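You operate a simulated robot arm through the tools that you are given. There is no shell and no other tool.

You are at the controls of a simulated two-armed robot. One attempt, no reset.

JOB
Shut the panel's air valve and stow the air hose in the drawer.
Fine: valve shut before you press the release ring; the hose end goes in the open drawer; push it shut.

It is judged by the outcome, as a careful person would: the job done as asked, and still so three seconds after it is handed in. It fails if anything else is knocked over, pushed out of place, dropped, spilled or broken.

ROBOT AND FRAMES
Two 7-joint arms with three-finger grippers on one trunk, on a base that drives. Base frame: it is fixed to the floor where the robot stands at the start and does not move with it; the origin is under the middle of the robot, x ahead of it, y to its left, z up. Readings come in mm, rad, newtons and seconds.
The left shoulder is at the start at [36, 154, 1024], the right one opposite. Each reaches about 781 mm from its shoulder. Places, roughly: air release ring [-1500, 2500, 1200]; air valve of the service panel [-1600, 2500, 1300]; blue parts tray (20x13x5 cm) [-1300, 2200, 900]; data plug [750, 2250, 1250]; lower drawer of the service cabinet [-1600, 2000, 600]; oxygen release ring [-1200, 2400, 1200]; oxygen valve of the service panel [-1300, 2400, 1300]; panel main switch [-1400, 2400, 1000]; red-ringed air hose probe end probe [-1500, 2500, 1200]; service screen [750, 2250, 1000]; switch of the blue socket [-1500, 2500, 1000]; switch of the yellow socket [-1200, 2400, 1000]; ventilator five [750, 2250, 500]. Payload 2.69 kg a hand.
Tool frame (each hand has its own): the origin (TCP) lies between the finger pads and is the grasp point; the fingertips stand 29 mm ahead of it; z points along the fingers, y is the line along which they close. The gripper opens to 120 mm. The gripper's body begins 78 mm behind the TCP.
Orientation is that of the tool frame in the base frame, as [roll, pitch, yaw] about the fixed x, y, z axes, in that order (R = Rz(yaw) Ry(pitch) Rx(roll)). With the fingers straight down and closing along the base's y, the tool's x points along the base's -x, its y along +y and its z along -z.

CONTROLS
- The arms move only by the tool apply_moves. It takes "left_plan", "right_plan" or both (then of equal length, played together; a hand with none holds still); each is a list of rows, each a list of 7 numbers: the shift along the base's x, y, z in cm, then the turn, a rotation vector about the base's x, y, z in rad, then the finger opening in cm, from 0 to 12. In form: [[tx, ty, tz, wx, wy, wz, claw], ...]. A call has 1 to 20 rows; each row shifts and turns the commanded pose from where the row before left it. Rows are played at 5 a second. More than 50 mm and 0.15 rad between two rows, or a gripper value outside its range, and nothing of the call is played. A pose out of reach is approached as far as the arm can. The call stops where the force on the tool passes 60 N (or 10 N more than at its start, if that is more) or the arm is blocked; 0.2 s more then pass. The fingers move at their own pace and stop on an object; they squeeze with about 28 N. The grip force told is the motor's: it shows also when the fingers shut on nothing. Time passes only in rows, and 0.2 s behind the last, so rows that do not move let the fingers close. The reply holds the time, the measured pose of the TCP, the force on the tool along the base axes, the opening and the grip force, in the units named above and with some noise, with the torque about the TCP (base axes, N m) and any sound that the robot's microphone picked up, and new pictures: "views" is both (left out), scene, wrist or none (wrist: the cameras of the hands that moved).
- Cameras (640 x 400 px; columns grow to the right, rows downward): "scene" is now at [148.1, 12.6, 1211.3]; the picture's right is [0.11, -0.99, 0.00], its down [-0.20, -0.02, -0.98] and it looks along [0.97, 0.11, -0.20] (base axes); focal length 220 px, centre (320, 200). "left" rides on the left gripper at [63, 0, -104] in its tool frame; the picture's right is [0.00, 1.00, 0.00], its down [-0.83, 0.00, -0.56] and it looks along [-0.56, 0.00, 0.83] (tool axes); focal length 275 px, centre (320, 200). "right" rides on the right gripper at [63, 0, -104] in its tool frame; the picture's right is [0.00, 1.00, 0.00], its down [-0.83, 0.00, -0.56] and it looks along [-0.56, 0.00, 0.83] (tool axes); focal length 275 px, centre (320, 200). There is no depth. A picture from a camera that has moved, and an enlarged one, comes with that camera's place and axes in the base frame and with its lens.
- raise_lower(by): slides the trunk up (or, below 0, down) by that many mm; the arms and the scene camera ride with it, the base frame stays. It gives what a move gives, with no picture.
- roll_base(legs): drives the robot by 1 to 6 legs, each [ahead, left, turn to the left] in mm, mm and rad, along the robot's own axes; the way and the turn of a leg run together, so that a leg with both is an arc; at most 1500 mm and 3.142 rad a leg. The arms and the cameras ride along, it lands a little off, and it stops where it bumps. It gives what a move gives, and a new picture of the scene camera.
- pan_tilt(pan, tilt): turns the head with the scene camera to pan (to the left, within 1.396 rad either way) and tilt (down, from -0.506 to 1.204), counted from straight ahead of the robot. It gives what a move gives, and a new picture of the scene camera.
- zoom(camera, box): a new picture of the part [left, top, right, bottom] of that camera's present view, enlarged. The clock stands still meanwhile.
- sign_off(): hands the job in; it is judged then, once.

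Places have to be worked out from the pictures, the camera data and where the tool is seen. Open the grippers and draw the arms clear of the work before you hand the job in, unless the task says otherwise.

The tools are called after "Emit:" as name(argument=value, ...) on one line, values as JSON. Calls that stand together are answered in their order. apply_moves: Moves the arms, as the interface text tells. Its arguments: {"type":"object","properties":{"left_plan":{"type":"array","items":{"type":"array","items":{"type":"number"}}},"right_plan":{"type":"array","items":{"type":"array","items":{"type":"number"}}},"views":{"type":"string","enum":["both","scene","wrist","none"]}},"required":[]} The other tools are called the same way: raise_lower (by) slides the trunk up or down; roll_base (legs) drives the base; pan_tilt (pan, tilt) turns the head that bears the scene camera; zoom (camera, box) takes an enlarged picture of a part of a camera's view; sign_off () hands the job in.

At the start:

```text
t: 0.0
left_eef_pos: [366.7, 175.2, 1110.7]
left_tool_rot: [-3.139, 0.001, 3.141]
left_wrist_force: [0.3, 0.2, 0.4]
left_ft_torque: [0.06, 0.01, 0.02]
left_finger_gap: 120.0
left_finger_force: 0.1
right_eef_pos: [327.9, -101.9, 1163.1]
right_tool_rot: [3.141, 0.001, 3.141]
right_wrist_force: [0.0, -0.2, 0.5]
right_ft_torque: [0.01, 0.02, -0.01]
right_finger_gap: 119.8
right_finger_force: 0.1
trunk travel left (down, up): [-390.0, 48.0]
robot x, y, heading: [-3.2, 0.3, 0.0]
head pan, tilt: [0.113, 0.204]
```

scene: 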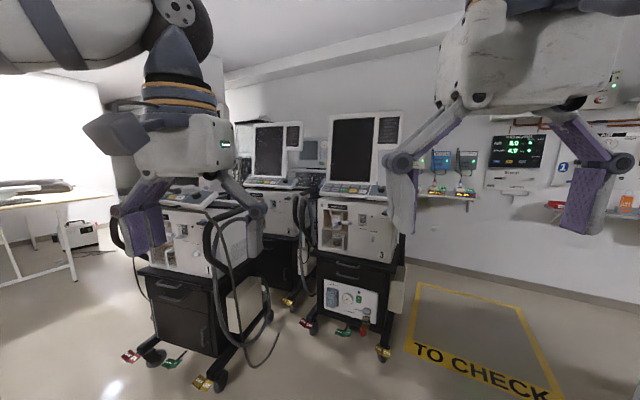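
right: 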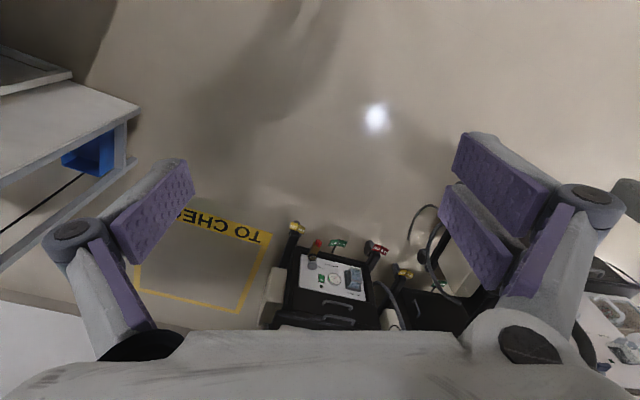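
left: 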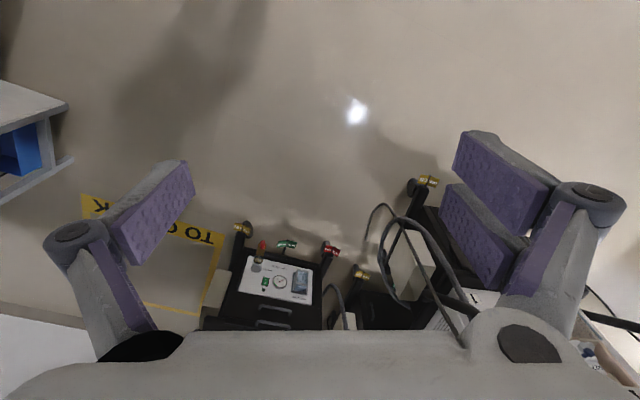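

The target panel should be behind and to the left, at about [-1500, 2500]. I'll turn the head left to see the way there.

Emit:
pan_tilt(pan=1.39, tilt=0.2)

```text
t: 1.4
left_eef_pos: [366.6, 175.3, 1110.9]
left_tool_rot: [-3.138, 0.003, 3.141]
left_wrist_force: [0.1, 0.0, 0.1]
left_ft_torque: [-0.01, 0.03, -0.01]
left_finger_gap: 120.1
left_finger_force: 0.1
right_eef_pos: [328.6, -101.9, 1163.0]
right_tool_rot: [3.142, 0.001, 3.141]
right_wrist_force: [-0.2, -0.8, -0.5]
right_ft_torque: [0.0, -0.01, 0.0]
right_finger_gap: 119.9
right_finger_force: 0.0
trunk travel left (down, up): [-390.0, 48.0]
robot x, y, heading: [-0.7, 0.2, 0.0]
head pan, tilt: [1.389, 0.201]
camera scene: at [72.4, 93.6, 1211.7], right [0.98, -0.18, 0.0], down [-0.04, -0.2, -0.98], along [0.18, 0.96, -0.2], focal length 220 px, centre (320, 200)
```

scene: 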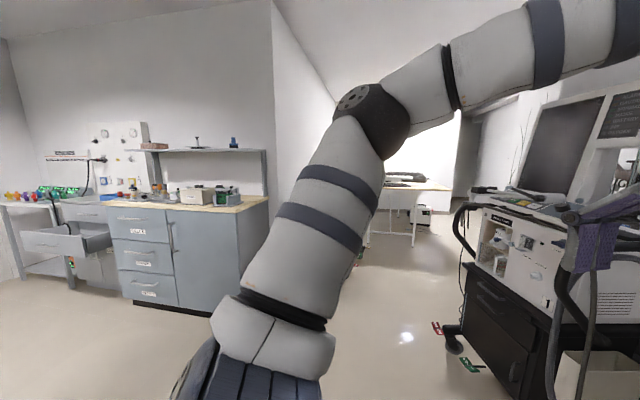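

The bench, open drawer and panel are on the left. I'll turn the base in place to the left, toward the panel, to get a straight view.

Emit:
roll_base(legs=[[0, 0, 1.57]])

Emit:
pan_tilt(pan=0.6, tilt=0.25)

```text
t: 5.7
left_eef_pos: [-179.9, 364.4, 1110.3]
left_tool_rot: [-3.138, 0.001, -1.558]
left_wrist_force: [-0.3, -1.0, 0.3]
left_ft_torque: [0.0, 0.03, 0.03]
left_finger_gap: 120.5
left_finger_force: 0.0
right_eef_pos: [97.4, 328.8, 1162.8]
right_tool_rot: [3.14, 0.001, -1.556]
right_wrist_force: [-0.1, 0.8, 0.9]
right_ft_torque: [-0.01, 0.04, -0.01]
right_finger_gap: 120.1
right_finger_force: 0.0
trunk travel left (down, up): [-390.0, 48.0]
robot x, y, heading: [0.3, 0.8, 1.584]
head pan, tilt: [1.389, 0.201]
camera scene: at [-90.9, 71.4, 1211.7], right [0.17, 0.99, 0.0], down [0.2, -0.03, -0.98], along [-0.97, 0.16, -0.2], focal length 220 px, centre (320, 200)
```

scene: 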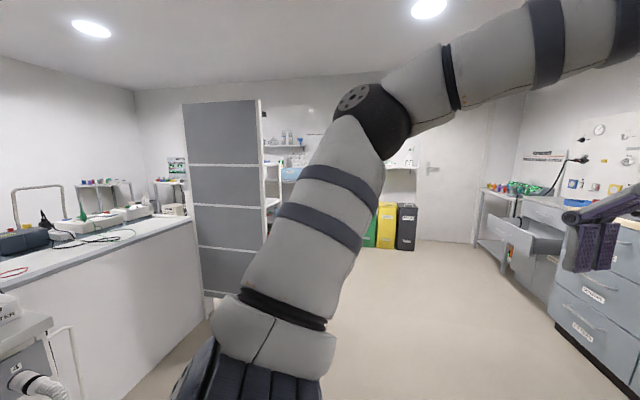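

```text
t: 6.8
left_eef_pos: [-180.6, 363.7, 1110.3]
left_tool_rot: [-3.14, 0.003, -1.555]
left_wrist_force: [0.6, 0.7, -0.2]
left_ft_torque: [0.0, -0.02, 0.01]
left_finger_gap: 120.1
left_finger_force: 0.0
right_eef_pos: [98.0, 330.3, 1162.3]
right_tool_rot: [3.141, 0.0, -1.558]
right_wrist_force: [0.3, -0.5, 0.3]
right_ft_torque: [-0.01, -0.01, -0.01]
right_finger_gap: 120.0
right_finger_force: 0.0
trunk travel left (down, up): [-390.0, 48.0]
robot x, y, heading: [2.1, 0.3, 1.586]
head pan, tilt: [0.6, 0.25]
camera scene: at [-52.8, 132.1, 1207.1], right [0.82, 0.58, 0.0], down [0.14, -0.2, -0.97], along [-0.56, 0.79, -0.25], focal length 220 px, centre (320, 200)
```

scene: 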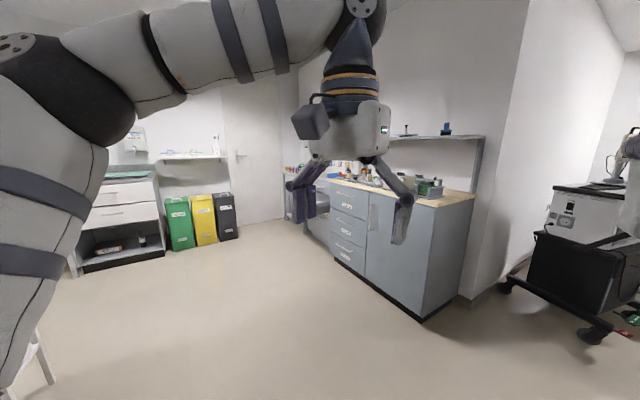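

The floor between here and the bench is clear. The bench front runs roughly along (0.92, -0.38), so I'll drive to about (-1700, 800) facing roughly heading 1.18 and look again.

Emit:
roll_base(legs=[[400, 1500, 0], [300, 200, -0.4]])

Emit:
pan_tilt(pan=0.0, tilt=0.25)

```text
refused: leg 1 is longer than a leg can be; nothing moved
```

```text
t: 7.8
left_eef_pos: [-179.8, 364.6, 1109.8]
left_tool_rot: [-3.139, 0.001, -1.558]
left_wrist_force: [0.9, -0.2, -0.2]
left_ft_torque: [0.0, -0.02, -0.03]
left_finger_gap: 119.9
left_finger_force: 0.1
right_eef_pos: [98.0, 329.2, 1163.1]
right_tool_rot: [3.141, 0.001, -1.556]
right_wrist_force: [-0.1, -0.7, -0.5]
right_ft_torque: [0.0, 0.0, 0.01]
right_finger_gap: 120.0
right_finger_force: 0.1
trunk travel left (down, up): [-390.0, 48.0]
robot x, y, heading: [-1.1, 1.4, 1.583]
head pan, tilt: [0.0, 0.25]
camera scene: at [-0.3, 149.2, 1207.1], right [1.0, 0.01, 0.0], down [0.0, -0.25, -0.97], along [-0.01, 0.97, -0.25], focal length 220 px, centre (320, 200)
```

scene: 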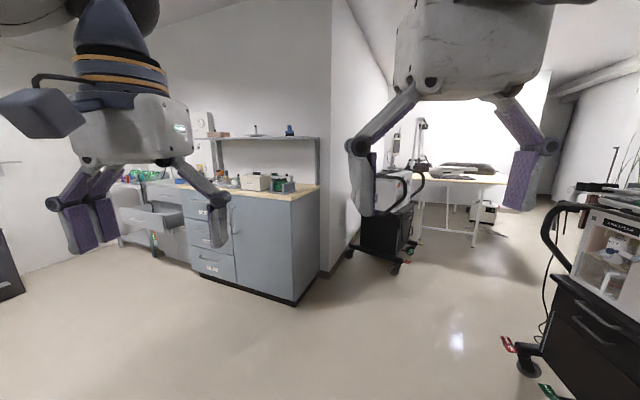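

The first leg was too long and was refused, so I'll split it into shorter legs.

Emit:
roll_base(legs=[[0, 1200, 0], [600, 500, -0.4]])

```text
t: 18.6
left_eef_pos: [-1384.6, 394.7, 1110.8]
left_tool_rot: [-3.139, 0.002, -1.608]
left_wrist_force: [0.4, -0.5, 0.4]
left_ft_torque: [-0.03, 0.01, -0.01]
left_finger_gap: 120.1
left_finger_force: 0.1
right_eef_pos: [-1108.6, 347.7, 1163.6]
right_tool_rot: [-3.141, -0.002, -1.606]
right_wrist_force: [0.0, 0.2, -1.5]
right_ft_torque: [-0.01, 0.0, 0.0]
right_finger_gap: 119.9
right_finger_force: 0.0
trunk travel left (down, up): [-390.0, 48.0]
robot x, y, heading: [-1222.1, 21.6, 1.531]
head pan, tilt: [0.0, 0.25]
stopped in leg 2: the robot was blocked; the commanded pose is now the measured one
camera scene: at [-1215.8, 172.6, 1206.9], right [1.0, -0.04, 0.0], down [-0.01, -0.25, -0.97], along [0.03, 0.97, -0.25], focal length 220 px, centre (320, 200)
```

scene: 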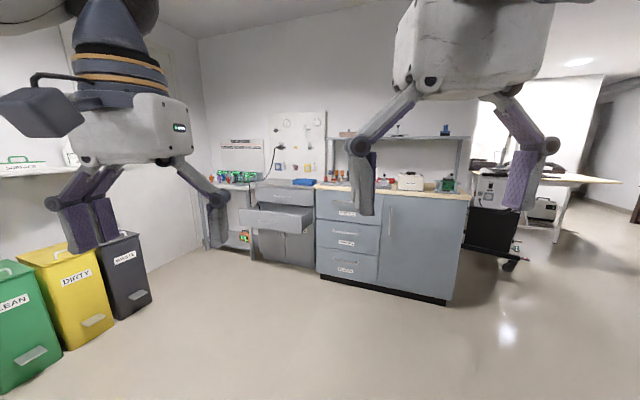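

The robot was blocked at about (-1222, 22). I'll look left to find out what it touched.

Emit:
pan_tilt(pan=1.2, tilt=0.7)

Emit:
pan_tilt(pan=0.5, tilt=0.8)

Emit:
pan_tilt(pan=-1.2, tilt=0.6)

```text
t: 20.0
left_eef_pos: [-1383.8, 394.6, 1110.8]
left_tool_rot: [-3.14, 0.004, -1.606]
left_wrist_force: [-0.2, -0.3, 0.8]
left_ft_torque: [-0.01, 0.01, 0.03]
left_finger_gap: 120.2
left_finger_force: 0.0
right_eef_pos: [-1109.9, 345.5, 1162.5]
right_tool_rot: [-3.14, 0.001, -1.606]
right_wrist_force: [0.5, -0.4, -0.1]
right_ft_torque: [0.02, 0.01, -0.01]
right_finger_gap: 120.2
right_finger_force: 0.1
trunk travel left (down, up): [-390.0, 48.0]
robot x, y, heading: [-1225.8, 22.5, 1.54]
head pan, tilt: [1.201, 0.7]
camera scene: at [-1297.0, 111.9, 1166.3], right [0.4, 0.92, 0.0], down [0.59, -0.25, -0.77], along [-0.7, 0.3, -0.64], focal length 220 px, centre (320, 200)
```

scene: 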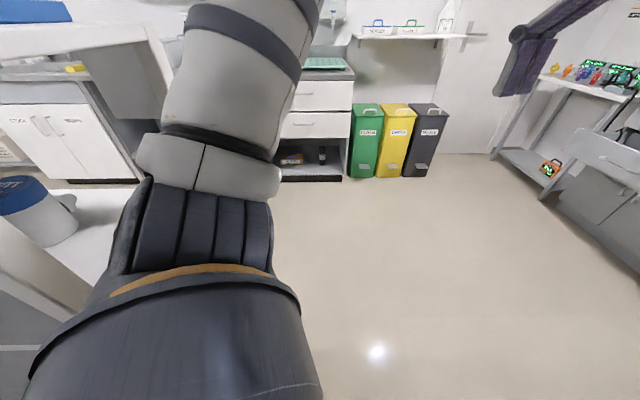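

```text
t: 21.1
left_eef_pos: [-1384.8, 394.4, 1111.5]
left_tool_rot: [-3.14, 0.002, -1.608]
left_wrist_force: [0.0, -0.6, -1.3]
left_ft_torque: [0.0, 0.03, 0.03]
left_finger_gap: 119.8
left_finger_force: 0.0
right_eef_pos: [-1109.3, 345.9, 1163.3]
right_tool_rot: [-3.141, 0.001, -1.605]
right_wrist_force: [0.1, 0.5, -1.3]
right_ft_torque: [0.01, 0.04, -0.03]
right_finger_gap: 120.1
right_finger_force: 0.0
trunk travel left (down, up): [-390.0, 48.0]
robot x, y, heading: [-1223.0, 26.1, 1.535]
head pan, tilt: [0.499, 0.799]
camera scene: at [-1255.1, 150.4, 1158.1], right [0.89, 0.45, 0.0], down [0.32, -0.64, -0.7], along [-0.31, 0.62, -0.72], focal length 220 px, centre (320, 200)
```

scene: 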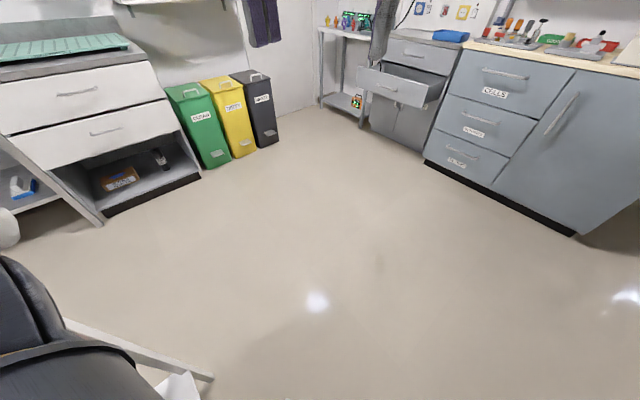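

```text
t: 22.8
left_eef_pos: [-1385.2, 394.5, 1110.9]
left_tool_rot: [-3.14, 0.004, -1.608]
left_wrist_force: [-0.5, -0.7, 0.2]
left_ft_torque: [-0.01, 0.03, 0.01]
left_finger_gap: 119.8
left_finger_force: 0.0
right_eef_pos: [-1109.2, 346.7, 1162.6]
right_tool_rot: [-3.14, 0.002, -1.605]
right_wrist_force: [-0.4, -0.8, 0.1]
right_ft_torque: [-0.02, 0.03, -0.02]
right_finger_gap: 119.9
right_finger_force: 0.0
trunk travel left (down, up): [-390.0, 48.0]
robot x, y, heading: [-1222.1, 23.2, 1.534]
head pan, tilt: [-1.201, 0.6]
camera scene: at [-1135.5, 107.3, 1174.9], right [0.33, -0.94, 0.0], down [-0.53, -0.19, -0.83], along [0.78, 0.27, -0.56], focal length 220 px, centre (320, 200)
```

scene: 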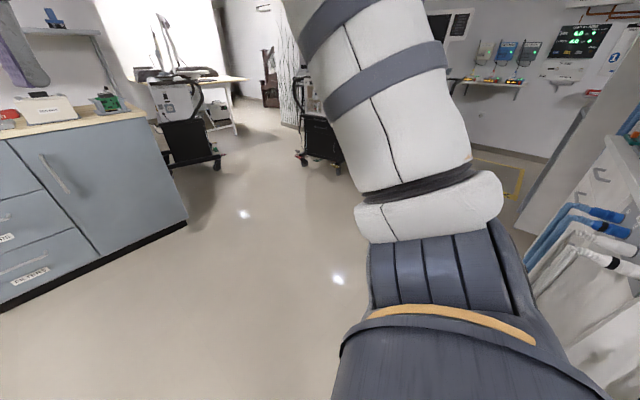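

A shelf foot to the left, near (-1690, 45), is what blocked the base. I'll slide right to clear it, then go ahead and look at the panel head on.

Emit:
roll_base(legs=[[0, -80, 0], [700, 0, 0], [0, 300, -0.35]])

Emit:
pan_tilt(pan=0.1, tilt=0.3)

```text
t: 30.1
left_eef_pos: [-1423.2, 1197.4, 1110.8]
left_tool_rot: [-3.139, 0.003, -1.981]
left_wrist_force: [0.1, 0.3, 0.4]
left_ft_torque: [-0.02, -0.03, -0.01]
left_finger_gap: 120.1
left_finger_force: 0.0
right_eef_pos: [-1183.0, 1052.2, 1163.6]
right_tool_rot: [3.141, 0.002, -1.977]
right_wrist_force: [0.0, -0.7, -0.7]
right_ft_torque: [-0.03, 0.0, -0.04]
right_finger_gap: 119.8
right_finger_force: 0.2
trunk travel left (down, up): [-390.0, 48.0]
robot x, y, heading: [-1409.4, 791.5, 1.165]
head pan, tilt: [-1.201, 0.6]
camera scene: at [-1295.6, 839.4, 1174.9], right [-0.04, -1.0, 0.0], down [-0.56, 0.02, -0.83], along [0.82, -0.03, -0.56], focal length 220 px, centre (320, 200)
```

scene: 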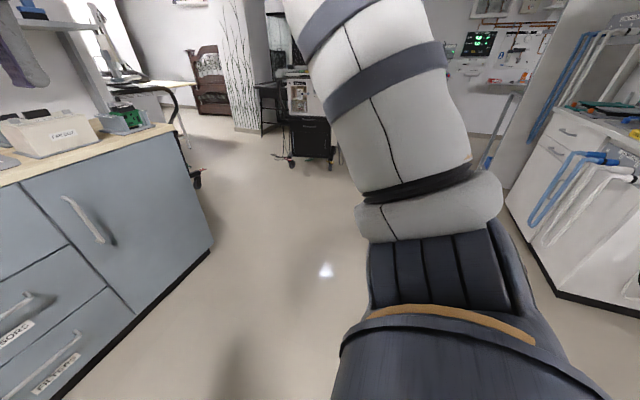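

```text
t: 31.5
left_eef_pos: [-1421.9, 1196.9, 1111.1]
left_tool_rot: [-3.14, 0.004, -1.978]
left_wrist_force: [-0.2, 1.2, 0.2]
left_ft_torque: [0.01, 0.0, -0.01]
left_finger_gap: 120.1
left_finger_force: 0.2
right_eef_pos: [-1183.1, 1052.1, 1162.9]
right_tool_rot: [3.141, 0.002, -1.977]
right_wrist_force: [-1.3, -0.7, -0.5]
right_ft_torque: [0.02, 0.02, 0.0]
right_finger_gap: 120.0
right_finger_force: 0.1
trunk travel left (down, up): [-390.0, 48.0]
robot x, y, heading: [-1407.6, 792.1, 1.162]
head pan, tilt: [0.099, 0.3]
camera scene: at [-1355.2, 931.6, 1202.4], right [0.95, -0.3, 0.0], down [-0.09, -0.28, -0.96], along [0.29, 0.91, -0.3], focal length 220 px, centre (320, 200)
```

scene: 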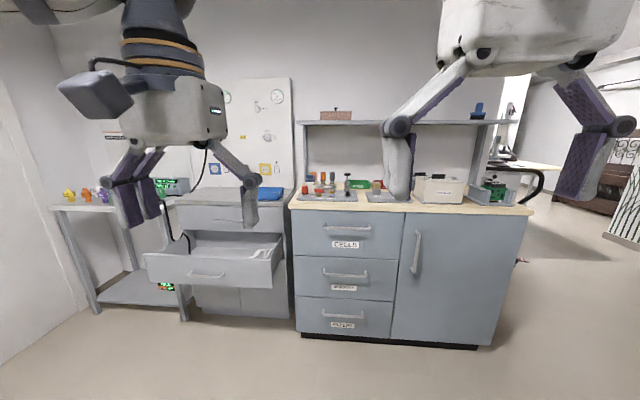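

The panel is ahead and left, half hidden by the left hand. I'll drive left along the bench and look again.

Emit:
roll_base(legs=[[0, 400, 0]])

Emit:
pan_tilt(pan=0.0, tilt=0.2)

```text
t: 35.2
left_eef_pos: [-1792.1, 1356.7, 1110.9]
left_tool_rot: [-3.139, 0.002, -1.977]
left_wrist_force: [-0.3, -0.1, -0.8]
left_ft_torque: [0.01, -0.02, 0.01]
left_finger_gap: 119.9
left_finger_force: 0.2
right_eef_pos: [-1552.9, 1211.2, 1163.1]
right_tool_rot: [3.141, 0.001, -1.976]
right_wrist_force: [-1.0, 0.2, 0.2]
right_ft_torque: [0.01, -0.01, 0.02]
right_finger_gap: 120.0
right_finger_force: 0.0
trunk travel left (down, up): [-390.0, 48.0]
robot x, y, heading: [-1771.8, 949.8, 1.166]
head pan, tilt: [0.099, 0.3]
camera scene: at [-1724.0, 1090.6, 1202.4], right [0.95, -0.3, 0.0], down [-0.09, -0.28, -0.96], along [0.29, 0.91, -0.3], focal length 220 px, centre (320, 200)
```

scene: 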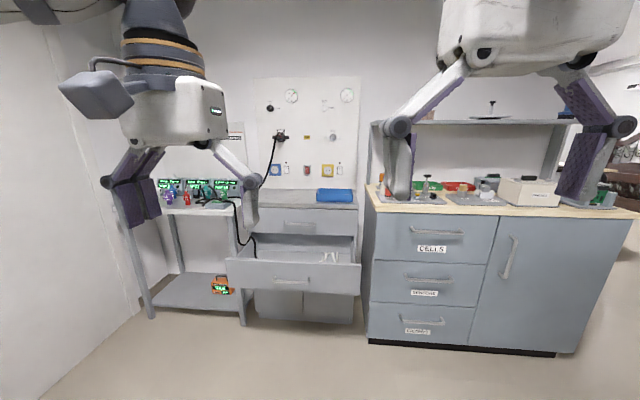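

```text
t: 35.8
left_eef_pos: [-1790.9, 1355.4, 1111.5]
left_tool_rot: [-3.14, 0.003, -1.979]
left_wrist_force: [0.0, 0.5, 0.2]
left_ft_torque: [-0.01, -0.05, -0.03]
left_finger_gap: 119.9
left_finger_force: 0.1
right_eef_pos: [-1552.7, 1210.7, 1163.4]
right_tool_rot: [-3.141, 0.0, -1.975]
right_wrist_force: [0.3, -0.4, 0.5]
right_ft_torque: [-0.02, -0.01, -0.04]
right_finger_gap: 119.9
right_finger_force: 0.0
trunk travel left (down, up): [-390.0, 48.0]
robot x, y, heading: [-1772.4, 952.0, 1.166]
head pan, tilt: [0.0, 0.201]
camera scene: at [-1715.2, 1087.2, 1211.7], right [0.92, -0.39, 0.0], down [-0.08, -0.18, -0.98], along [0.39, 0.9, -0.2], focal length 220 px, centre (320, 200)
```

scene: 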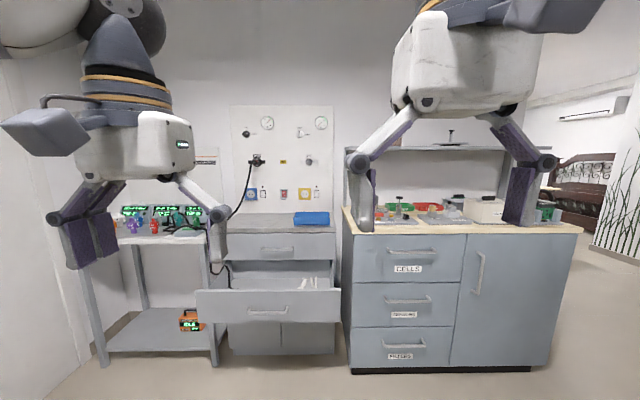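

Emit:
zoom(camera="scene", box=[220, 95, 340, 170])

Emit:
zoom(camera="scene", box=[180, 170, 360, 330])

```text
5.33 times, centred on (280, 132) of scene
camera zoom: at [-1715.2, 1087.2, 1211.7], right [0.92, -0.39, 0.0], down [-0.08, -0.18, -0.98], along [0.39, 0.9, -0.2], focal length 1172 px, centre (533, 560)
```

zoom: 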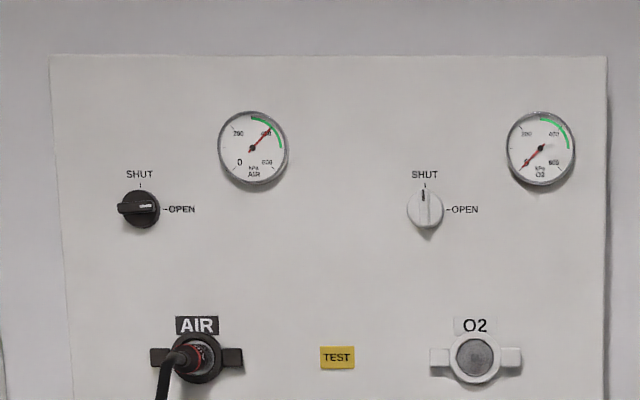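

```text
2.50 times, centred on (270, 250) of scene
camera zoom: at [-1715.2, 1087.2, 1211.7], right [0.92, -0.39, 0.0], down [-0.08, -0.18, -0.98], along [0.39, 0.9, -0.2], focal length 550 px, centre (445, 75)
```

zoom: 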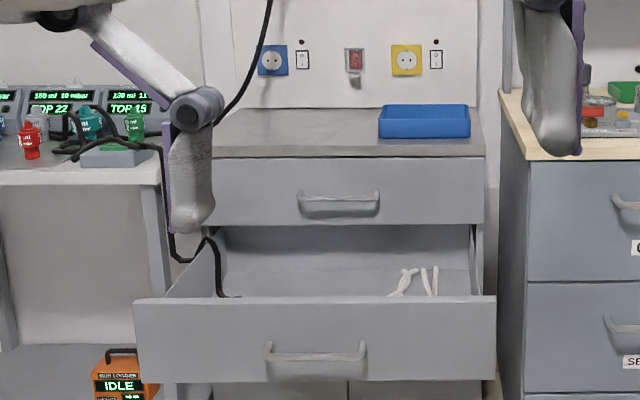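

The black AIR knob points to OPEN, with SHUT a quarter turn counter-clockwise. The red-ringed probe sits in the AIR outlet and the lower drawer is out. The drawer keeps me from standing straight in front, so I'll stand to its left, in front of the side table. I'll slide left first and look again.

Emit:
roll_base(legs=[[0, 550, 0]])

Emit:
pan_tilt(pan=-0.1, tilt=0.5)

```text
t: 40.6
left_eef_pos: [-2302.2, 1578.8, 1111.0]
left_tool_rot: [-3.14, 0.003, -1.983]
left_wrist_force: [-0.6, 0.0, 0.1]
left_ft_torque: [0.02, -0.01, 0.0]
left_finger_gap: 120.3
left_finger_force: 0.0
right_eef_pos: [-2063.8, 1432.6, 1161.6]
right_tool_rot: [-3.141, 0.001, -1.98]
right_wrist_force: [-0.5, -0.4, 0.2]
right_ft_torque: [-0.01, -0.03, -0.02]
right_finger_gap: 119.9
right_finger_force: 0.1
trunk travel left (down, up): [-390.0, 48.0]
robot x, y, heading: [-2287.9, 1173.2, 1.161]
head pan, tilt: [0.0, 0.201]
camera scene: at [-2228.0, 1309.2, 1211.7], right [0.92, -0.4, 0.0], down [-0.08, -0.18, -0.98], along [0.39, 0.9, -0.2], focal length 220 px, centre (320, 200)
```

scene: 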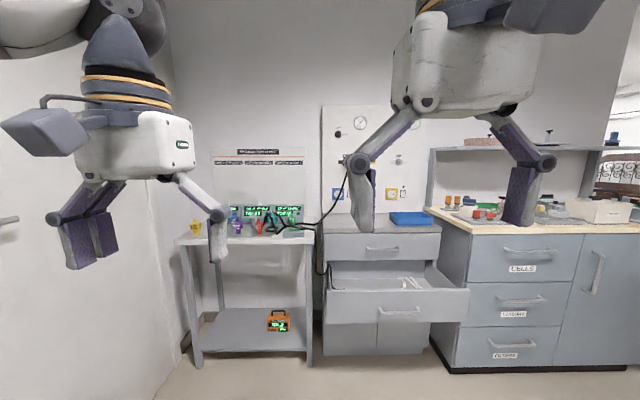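

```text
t: 41.4
left_eef_pos: [-2302.3, 1578.0, 1111.0]
left_tool_rot: [-3.14, 0.004, -1.982]
left_wrist_force: [0.2, -0.5, -0.1]
left_ft_torque: [0.03, 0.0, 0.0]
left_finger_gap: 120.2
left_finger_force: 0.0
right_eef_pos: [-2064.5, 1431.7, 1163.4]
right_tool_rot: [3.14, 0.002, -1.981]
right_wrist_force: [0.5, 0.0, -0.2]
right_ft_torque: [-0.02, -0.01, 0.04]
right_finger_gap: 120.0
right_finger_force: 0.0
trunk travel left (down, up): [-390.0, 48.0]
robot x, y, heading: [-2287.7, 1173.3, 1.161]
head pan, tilt: [-0.099, 0.499]
camera scene: at [-2220.6, 1303.1, 1184.1], right [0.87, -0.49, 0.0], down [-0.23, -0.42, -0.88], along [0.43, 0.77, -0.48], focal length 220 px, centre (320, 200)
```

scene: 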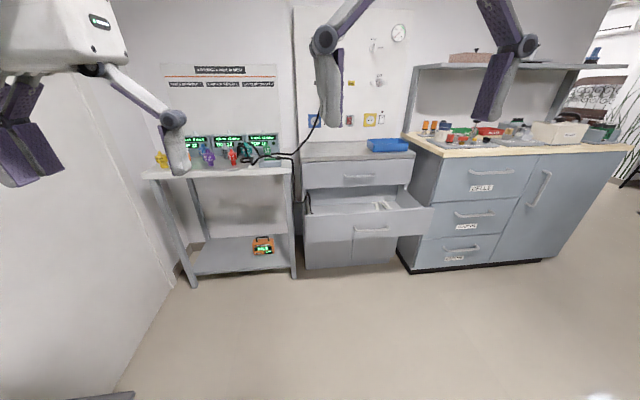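

Triangulating the two views puts the air valve near (-1575, 2517, 1336), the probe near (-1525, 2490, 1171) and the panel face about 1.5 m ahead. The drawer's front-left corner is about 1.0 m ahead, just right of my centreline. Before driving in, I'll pitch the right hand forward here in open space.

Emit:
apply_moves(right_plan=[[0.54, 1.25, 0.5, 0.131, -0.0568, 0, 12], [0.54, 1.25, 0.5, 0.131, -0.0568, 0, 12], [0.54, 1.25, 0.5, 0.131, -0.0568, 0, 12], [0.54, 1.25, 0.5, 0.131, -0.0568, 0, 12], [0.54, 1.25, 0.5, 0.131, -0.0568, 0, 12], [0.54, 1.25, 0.5, 0.131, -0.0568, 0, 12], [0.54, 1.25, 0.5, 0.131, -0.0568, 0, 12], [0.54, 1.25, 0.5, 0.131, -0.0568, 0, 12], [0.54, 1.25, 0.5, 0.131, -0.0568, 0, 12], [0.54, 1.25, 0.5, 0.131, -0.0568, 0, 12], [0.54, 1.25, 0.5, 0.131, -0.0568, 0, 12]], views="both")

```text
t: 43.8
left_eef_pos: [-2302.0, 1578.4, 1110.0]
left_tool_rot: [-3.14, 0.004, -1.98]
left_wrist_force: [0.1, 0.2, -0.8]
left_ft_torque: [0.03, -0.03, 0.0]
left_finger_gap: 120.2
left_finger_force: 0.2
right_eef_pos: [-2002.8, 1569.1, 1219.0]
right_tool_rot: [0.505, 1.568, 1.671]
right_wrist_force: [-0.6, 0.0, -0.4]
right_ft_torque: [0.0, 0.01, -0.01]
right_finger_gap: 119.7
right_finger_force: 0.0
trunk travel left (down, up): [-390.0, 48.0]
robot x, y, heading: [-2287.5, 1174.9, 1.16]
head pan, tilt: [-0.099, 0.499]
camera scene: at [-2220.6, 1303.4, 1183.9], right [0.87, -0.49, 0.0], down [-0.23, -0.42, -0.88], along [0.43, 0.77, -0.48], focal length 220 px, centre (320, 200)
camera right: at [-2043.7, 1471.9, 1155.1], right [-0.92, 0.4, 0.0], down [-0.22, -0.51, 0.83], along [0.33, 0.76, 0.56], focal length 275 px, centre (320, 200)
```

scene: 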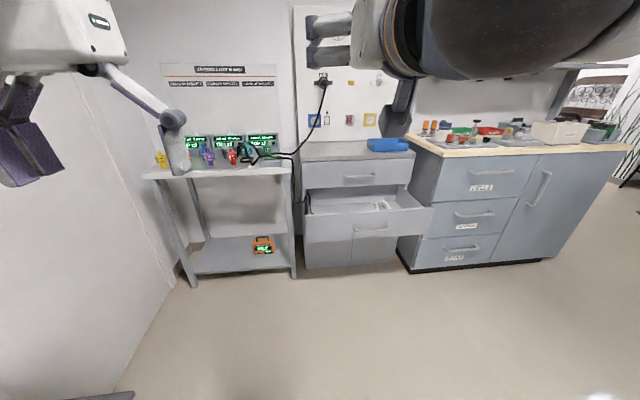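
right: 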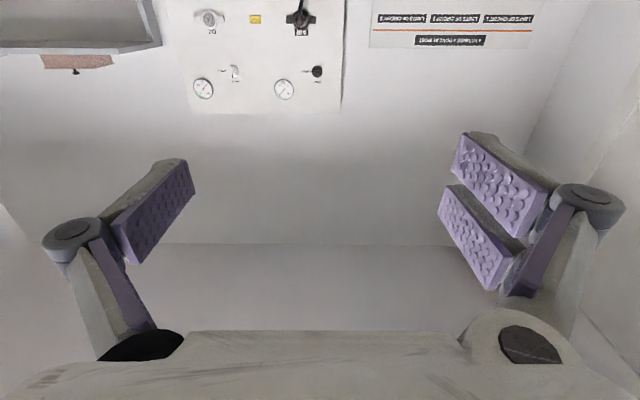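

The right hand now points forward. I'll zoom in on the hose and the pumps to see how the hose runs.

Emit:
zoom(camera="scene", box=[140, 50, 430, 280])

Emit:
zoom(camera="scene", box=[280, 70, 360, 120])

```text
1.74 times, centred on (285, 165) of scene
camera zoom: at [-2220.6, 1303.4, 1183.9], right [0.87, -0.49, 0.0], down [-0.23, -0.42, -0.88], along [0.43, 0.77, -0.48], focal length 382 px, centre (381, 261)
```

zoom: 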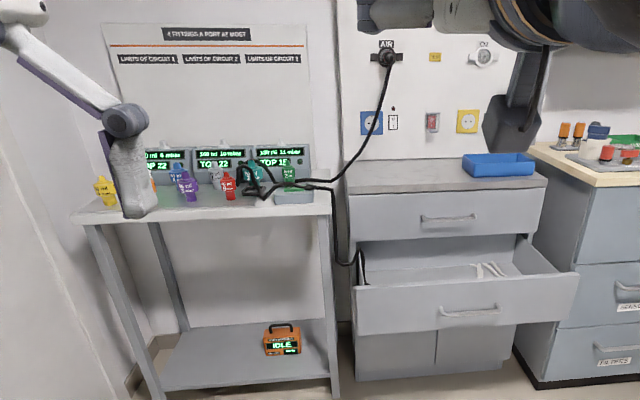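

```text
8.00 times, centred on (320, 95) of scene
camera zoom: at [-2220.6, 1303.4, 1183.9], right [0.87, -0.49, 0.0], down [-0.23, -0.42, -0.88], along [0.43, 0.77, -0.48], focal length 1759 px, centre (320, 1040)
```

zoom: 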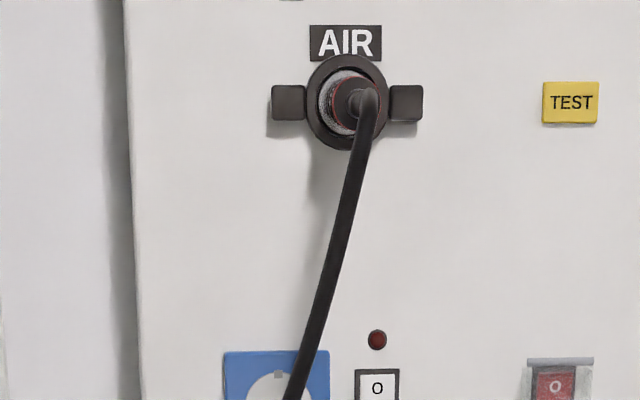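

The hose runs from the AIR probe down by the side table and over into the drawer's left side. Next I slide left 300 and go ahead 550, staying clear of the drawer corner.

Emit:
roll_base(legs=[[0, 300, 0], [550, 0, 0]])

Emit:
pan_tilt(pan=-0.5, tilt=0.7)

```text
t: 45.7
left_eef_pos: [-2427.4, 1632.3, 1111.5]
left_tool_rot: [-3.138, 0.002, -1.979]
left_wrist_force: [-0.5, -0.9, -0.2]
left_ft_torque: [0.01, 0.07, 0.0]
left_finger_gap: 120.1
left_finger_force: 0.1
right_eef_pos: [-2129.0, 1622.8, 1217.9]
right_tool_rot: [0.24, 1.569, 1.409]
right_wrist_force: [-0.1, -1.0, 0.5]
right_ft_torque: [-0.01, 0.0, 0.07]
right_finger_gap: 119.8
right_finger_force: 0.0
trunk travel left (down, up): [-390.0, 48.0]
robot x, y, heading: [-2415.7, 1226.5, 1.159]
head pan, tilt: [-0.099, 0.499]
stopped in leg 1: the robot was blocked; the commanded pose is now the measured one
camera scene: at [-2344.6, 1357.5, 1184.0], right [0.87, -0.49, 0.0], down [-0.24, -0.42, -0.88], along [0.43, 0.77, -0.48], focal length 220 px, centre (320, 200)
```

scene: 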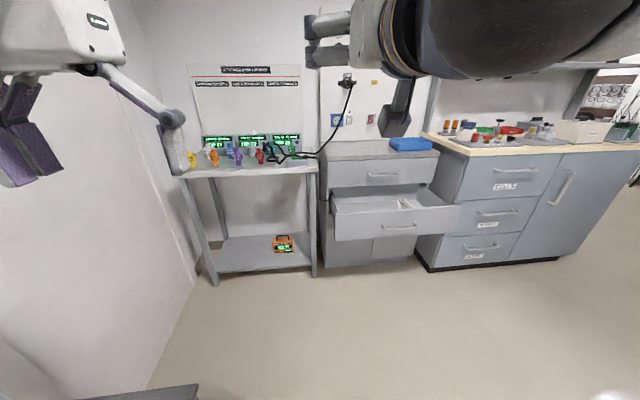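

```text
t: 46.5
left_eef_pos: [-2428.9, 1633.9, 1110.6]
left_tool_rot: [-3.138, 0.001, -1.979]
left_wrist_force: [-0.7, 0.6, 0.1]
left_ft_torque: [0.0, -0.01, -0.03]
left_finger_gap: 120.0
left_finger_force: 0.1
right_eef_pos: [-2129.4, 1623.1, 1219.6]
right_tool_rot: [-0.277, 1.569, 0.892]
right_wrist_force: [0.0, -0.5, 0.1]
right_ft_torque: [0.0, -0.02, -0.03]
right_finger_gap: 120.0
right_finger_force: 0.0
trunk travel left (down, up): [-390.0, 48.0]
robot x, y, heading: [-2415.0, 1228.5, 1.161]
head pan, tilt: [-0.499, 0.7]
camera scene: at [-2323.6, 1330.9, 1166.3], right [0.61, -0.79, 0.0], down [-0.51, -0.4, -0.77], along [0.6, 0.47, -0.64], focal length 220 px, centre (320, 200)
```

scene: 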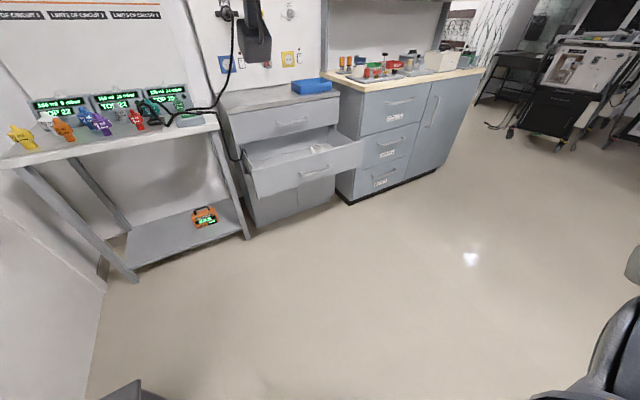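

It was blocked again after 139 mm to the left. I'll look there, since the bins may be in the way.

Emit:
pan_tilt(pan=0.7, tilt=0.9)

Emit:
pan_tilt(pan=1.39, tilt=0.9)

```text
t: 47.9
left_eef_pos: [-2429.4, 1634.5, 1110.4]
left_tool_rot: [-3.138, -0.001, -1.979]
left_wrist_force: [-0.5, 0.1, -0.6]
left_ft_torque: [-0.02, 0.01, -0.04]
left_finger_gap: 120.1
left_finger_force: 0.0
right_eef_pos: [-2130.1, 1623.4, 1218.9]
right_tool_rot: [-0.293, 1.569, 0.873]
right_wrist_force: [-0.7, 0.3, 0.3]
right_ft_torque: [0.01, -0.01, -0.02]
right_finger_gap: 120.2
right_finger_force: 0.1
trunk travel left (down, up): [-390.0, 48.0]
robot x, y, heading: [-2412.7, 1226.3, 1.16]
head pan, tilt: [0.7, 0.901]
camera scene: at [-2412.2, 1351.1, 1150.1], right [0.96, 0.28, 0.0], down [0.22, -0.75, -0.62], along [-0.18, 0.6, -0.78], focal length 220 px, centre (320, 200)
```

scene: 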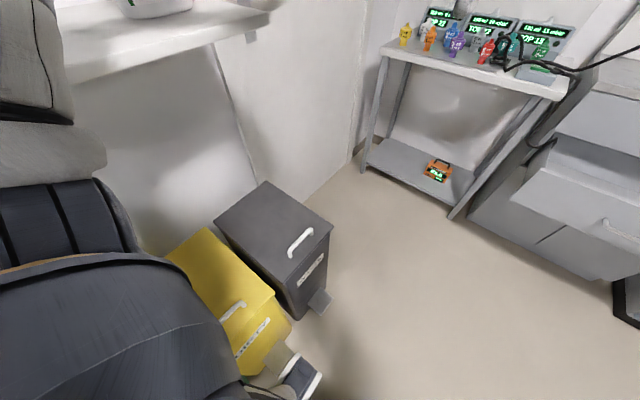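

```text
t: 49.0
left_eef_pos: [-2429.1, 1634.2, 1110.9]
left_tool_rot: [-3.138, 0.001, -1.98]
left_wrist_force: [0.5, -0.1, -0.5]
left_ft_torque: [0.01, 0.01, -0.02]
left_finger_gap: 120.1
left_finger_force: 0.0
right_eef_pos: [-2131.4, 1622.9, 1218.5]
right_tool_rot: [-0.287, 1.569, 0.882]
right_wrist_force: [0.8, 0.3, 0.4]
right_ft_torque: [0.03, -0.01, -0.01]
right_finger_gap: 120.0
right_finger_force: 0.1
trunk travel left (down, up): [-390.0, 48.0]
robot x, y, heading: [-2413.8, 1228.6, 1.162]
head pan, tilt: [1.389, 0.901]
camera scene: at [-2453.3, 1321.0, 1150.1], right [0.56, 0.83, 0.0], down [0.65, -0.44, -0.62], along [-0.52, 0.35, -0.78], focal length 220 px, centre (320, 200)
```

scene: 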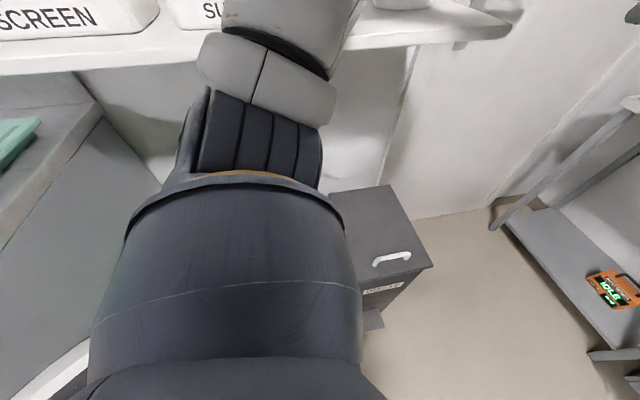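

The left elbow, around 450 mm left, probably met the wall shelf at z about 1050, with bins below it. I'll back off to the right and check that nothing was shifted.

Emit:
roll_base(legs=[[0, -110, 0]])

Emit:
pan_tilt(pan=1.39, tilt=0.5)

Emit:
pan_tilt(pan=0.9, tilt=1.2)

Emit:
pan_tilt(pan=-0.9, tilt=1.2)

```text
t: 50.5
left_eef_pos: [-2328.0, 1590.1, 1110.7]
left_tool_rot: [-3.139, 0.0, -1.98]
left_wrist_force: [0.3, 0.2, -0.3]
left_ft_torque: [-0.01, 0.03, 0.0]
left_finger_gap: 120.1
left_finger_force: 0.0
right_eef_pos: [-2029.4, 1578.1, 1218.7]
right_tool_rot: [-0.192, 1.57, 0.975]
right_wrist_force: [-0.4, 0.1, -0.9]
right_ft_torque: [0.02, 0.02, 0.02]
right_finger_gap: 119.9
right_finger_force: 0.1
trunk travel left (down, up): [-390.0, 48.0]
robot x, y, heading: [-2313.0, 1184.8, 1.156]
head pan, tilt: [1.389, 0.901]
camera scene: at [-2352.0, 1276.8, 1150.2], right [0.56, 0.83, 0.0], down [0.65, -0.44, -0.62], along [-0.52, 0.35, -0.78], focal length 220 px, centre (320, 200)
```

scene: 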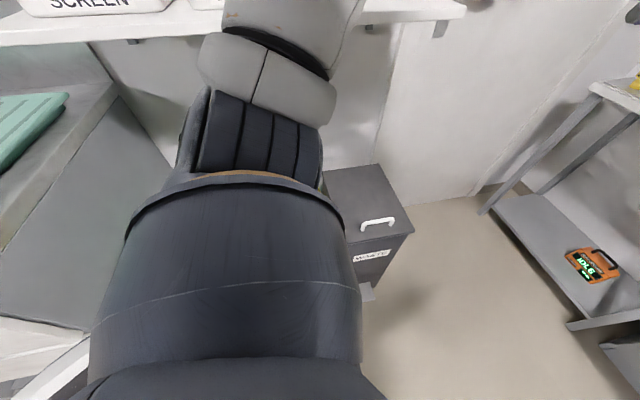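

```text
t: 51.4
left_eef_pos: [-2328.0, 1591.3, 1110.7]
left_tool_rot: [-3.137, 0.001, -1.98]
left_wrist_force: [-0.5, 0.4, -0.7]
left_ft_torque: [-0.03, 0.02, -0.02]
left_finger_gap: 119.9
left_finger_force: 0.0
right_eef_pos: [-2027.0, 1578.9, 1218.7]
right_tool_rot: [-0.388, 1.569, 0.777]
right_wrist_force: [-0.2, 0.9, -0.7]
right_ft_torque: [0.05, -0.01, -0.02]
right_finger_gap: 119.9
right_finger_force: 0.0
trunk travel left (down, up): [-390.0, 48.0]
robot x, y, heading: [-2313.6, 1180.3, 1.162]
head pan, tilt: [1.389, 0.499]
camera scene: at [-2365.2, 1285.6, 1183.9], right [0.56, 0.83, 0.0], down [0.4, -0.27, -0.88], along [-0.73, 0.49, -0.48], focal length 220 px, centre (320, 200)
```

scene: 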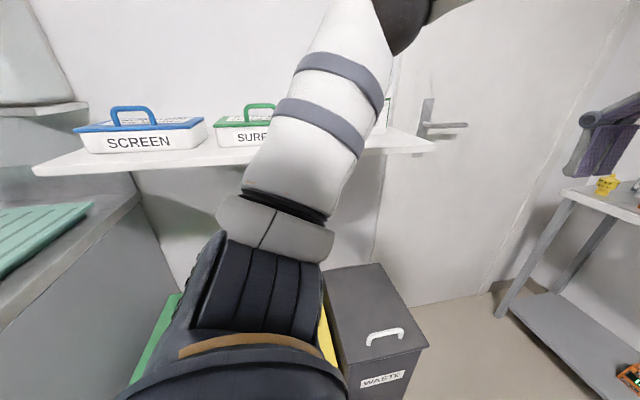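

```text
t: 52.5
left_eef_pos: [-2328.2, 1589.5, 1111.9]
left_tool_rot: [-3.139, 0.002, -1.98]
left_wrist_force: [-0.1, -0.8, -0.1]
left_ft_torque: [0.04, 0.0, 0.02]
left_finger_gap: 119.8
left_finger_force: 0.0
right_eef_pos: [-2028.3, 1579.1, 1217.7]
right_tool_rot: [-0.37, 1.569, 0.792]
right_wrist_force: [0.2, -0.4, -0.5]
right_ft_torque: [0.0, 0.01, 0.01]
right_finger_gap: 120.1
right_finger_force: 0.0
trunk travel left (down, up): [-390.0, 48.0]
robot x, y, heading: [-2309.5, 1184.9, 1.155]
head pan, tilt: [0.901, 1.201]
camera scene: at [-2316.1, 1284.1, 1130.4], right [0.88, 0.47, 0.0], down [0.44, -0.82, -0.36], along [-0.17, 0.32, -0.93], focal length 220 px, centre (320, 200)
```

scene: 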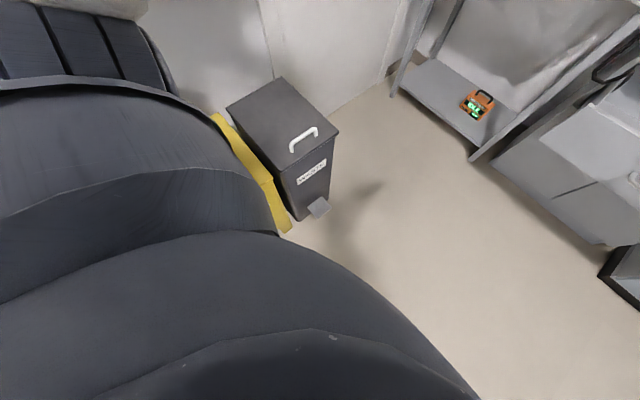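

```text
t: 54.2
left_eef_pos: [-2326.4, 1588.8, 1110.8]
left_tool_rot: [-3.137, 0.002, -1.982]
left_wrist_force: [0.0, 0.6, -0.2]
left_ft_torque: [0.02, -0.02, 0.0]
left_finger_gap: 119.9
left_finger_force: 0.0
right_eef_pos: [-2028.5, 1577.1, 1218.5]
right_tool_rot: [0.672, 1.569, 1.833]
right_wrist_force: [0.4, -1.2, -0.2]
right_ft_torque: [0.01, 0.03, 0.02]
right_finger_gap: 119.9
right_finger_force: 0.0
trunk travel left (down, up): [-390.0, 48.0]
robot x, y, heading: [-2313.1, 1185.1, 1.159]
head pan, tilt: [-0.901, 1.201]
camera scene: at [-2268.7, 1286.5, 1130.3], right [0.93, -0.38, 0.0], down [-0.35, -0.86, -0.36], along [0.14, 0.34, -0.93], focal length 220 px, centre (320, 200)
```

scene: 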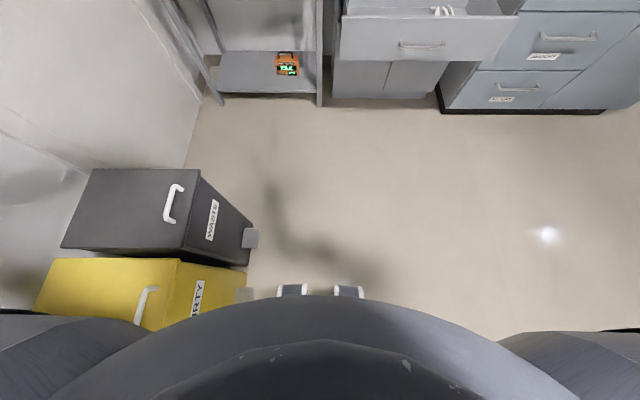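

From straight above, the base front sits about 130 mm ahead of centre and it is roughly 205 mm half-width. The bins stand square and the shelf trays are in place. I'll go ahead 650 past the bins, then shift left a little, and check again.

Emit:
roll_base(legs=[[650, 0, 0], [0, 110, 0]])

Emit:
pan_tilt(pan=0.0, tilt=1.2)

Emit:
pan_tilt(pan=-0.5, tilt=0.4)

```text
t: 58.9
left_eef_pos: [-2173.2, 2212.1, 1110.7]
left_tool_rot: [-3.138, 0.002, -1.981]
left_wrist_force: [-0.2, -0.6, 0.0]
left_ft_torque: [-0.02, 0.01, 0.01]
left_finger_gap: 120.2
left_finger_force: 0.1
right_eef_pos: [-1876.6, 2200.4, 1218.5]
right_tool_rot: [-0.426, 1.567, 0.738]
right_wrist_force: [-0.2, 1.0, -1.2]
right_ft_torque: [0.0, 0.02, -0.04]
right_finger_gap: 120.2
right_finger_force: 0.1
trunk travel left (down, up): [-390.0, 48.0]
robot x, y, heading: [-2158.7, 1807.2, 1.156]
head pan, tilt: [-0.901, 1.201]
camera scene: at [-2115.6, 1908.7, 1130.4], right [0.93, -0.37, 0.0], down [-0.35, -0.86, -0.36], along [0.14, 0.34, -0.93], focal length 220 px, centre (320, 200)
```

scene: 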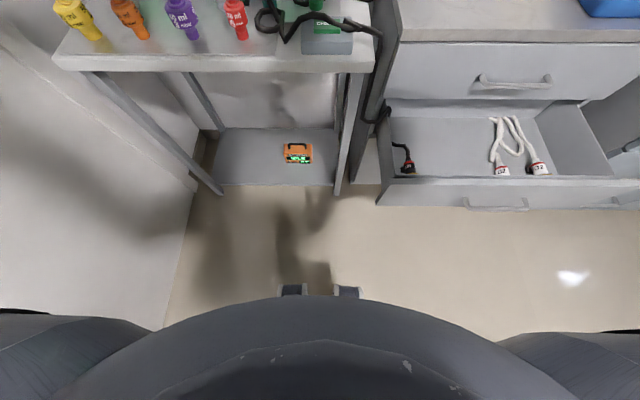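

```text
t: 60.1
left_eef_pos: [-2173.3, 2210.9, 1110.1]
left_tool_rot: [-3.139, 0.002, -1.983]
left_wrist_force: [-0.3, 0.4, -0.2]
left_ft_torque: [-0.01, -0.02, -0.01]
left_finger_gap: 120.1
left_finger_force: 0.0
right_eef_pos: [-1875.0, 2200.8, 1218.8]
right_tool_rot: [-0.508, 1.569, 0.657]
right_wrist_force: [-0.6, 0.4, 0.3]
right_ft_torque: [-0.01, 0.02, -0.01]
right_finger_gap: 119.9
right_finger_force: 0.0
trunk travel left (down, up): [-390.0, 48.0]
robot x, y, heading: [-2163.1, 1804.0, 1.155]
head pan, tilt: [0.0, 1.201]
camera scene: at [-2115.3, 1908.6, 1130.3], right [0.93, -0.37, 0.0], down [-0.35, -0.86, -0.36], along [0.14, 0.34, -0.93], focal length 220 px, centre (320, 200)
```

scene: 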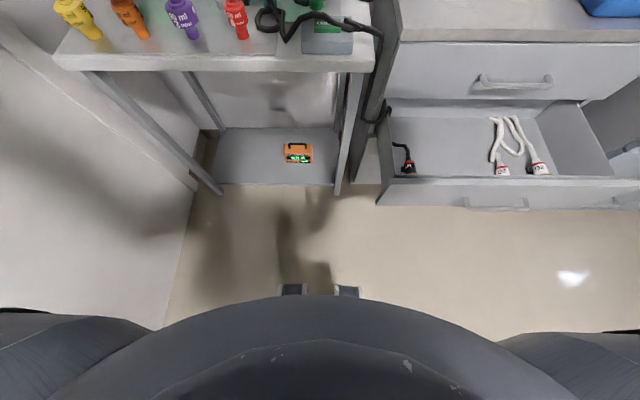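

```text
t: 61.2
left_eef_pos: [-2173.0, 2211.3, 1109.8]
left_tool_rot: [-3.139, 0.001, -1.984]
left_wrist_force: [0.5, -0.1, 0.0]
left_ft_torque: [0.0, -0.05, -0.04]
left_finger_gap: 120.1
left_finger_force: 0.1
right_eef_pos: [-1875.6, 2200.6, 1218.8]
right_tool_rot: [-0.508, 1.57, 0.656]
right_wrist_force: [-0.1, 0.6, 0.0]
right_ft_torque: [-0.01, 0.01, 0.01]
right_finger_gap: 119.9
right_finger_force: 0.0
trunk travel left (down, up): [-390.0, 48.0]
robot x, y, heading: [-2156.3, 1805.0, 1.157]
head pan, tilt: [-0.499, 0.4]
camera scene: at [-2062.8, 1913.4, 1193.1], right [0.61, -0.79, 0.0], down [-0.31, -0.24, -0.92], along [0.73, 0.56, -0.39], focal length 220 px, centre (320, 200)
```

scene: 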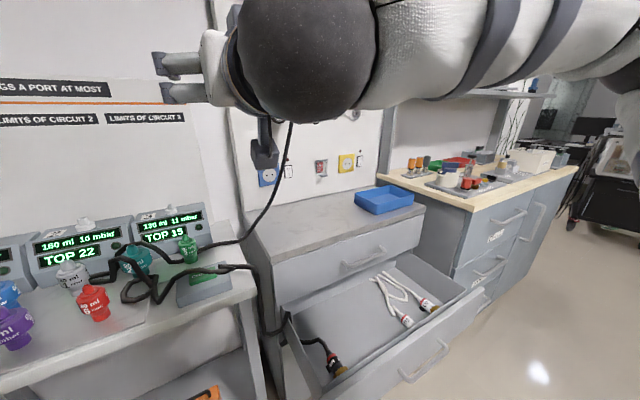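

I now see the drawer's contents: white hoses, plus a black hose end with a red/yellow fitting. I'll zoom in to trace the hoses.

Emit:
zoom(camera="scene", box=[100, 200, 460, 400])

Emit:
zoom(camera="scene", box=[90, 110, 350, 310])

```text
1.78 times, centred on (280, 300) of scene
camera zoom: at [-2062.8, 1913.4, 1193.1], right [0.61, -0.79, 0.0], down [-0.31, -0.24, -0.92], along [0.73, 0.56, -0.39], focal length 391 px, centre (391, 22)
```

zoom: 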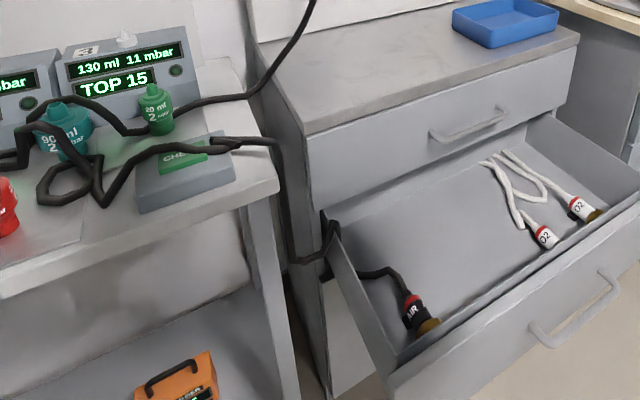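

```text
2.00 times, centred on (220, 210) of scene
camera zoom: at [-2062.8, 1913.4, 1193.1], right [0.61, -0.79, 0.0], down [-0.31, -0.24, -0.92], along [0.73, 0.56, -0.39], focal length 440 px, centre (520, 180)
```

zoom: 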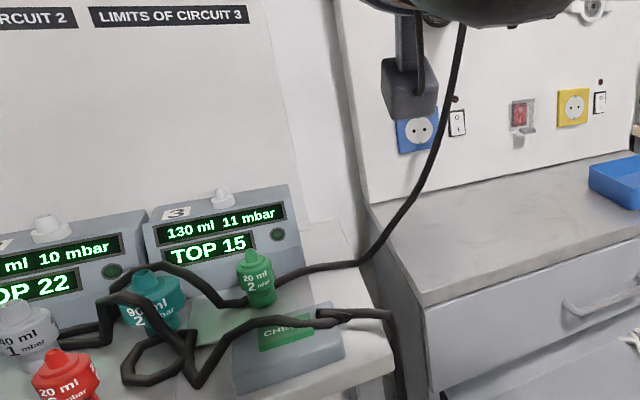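

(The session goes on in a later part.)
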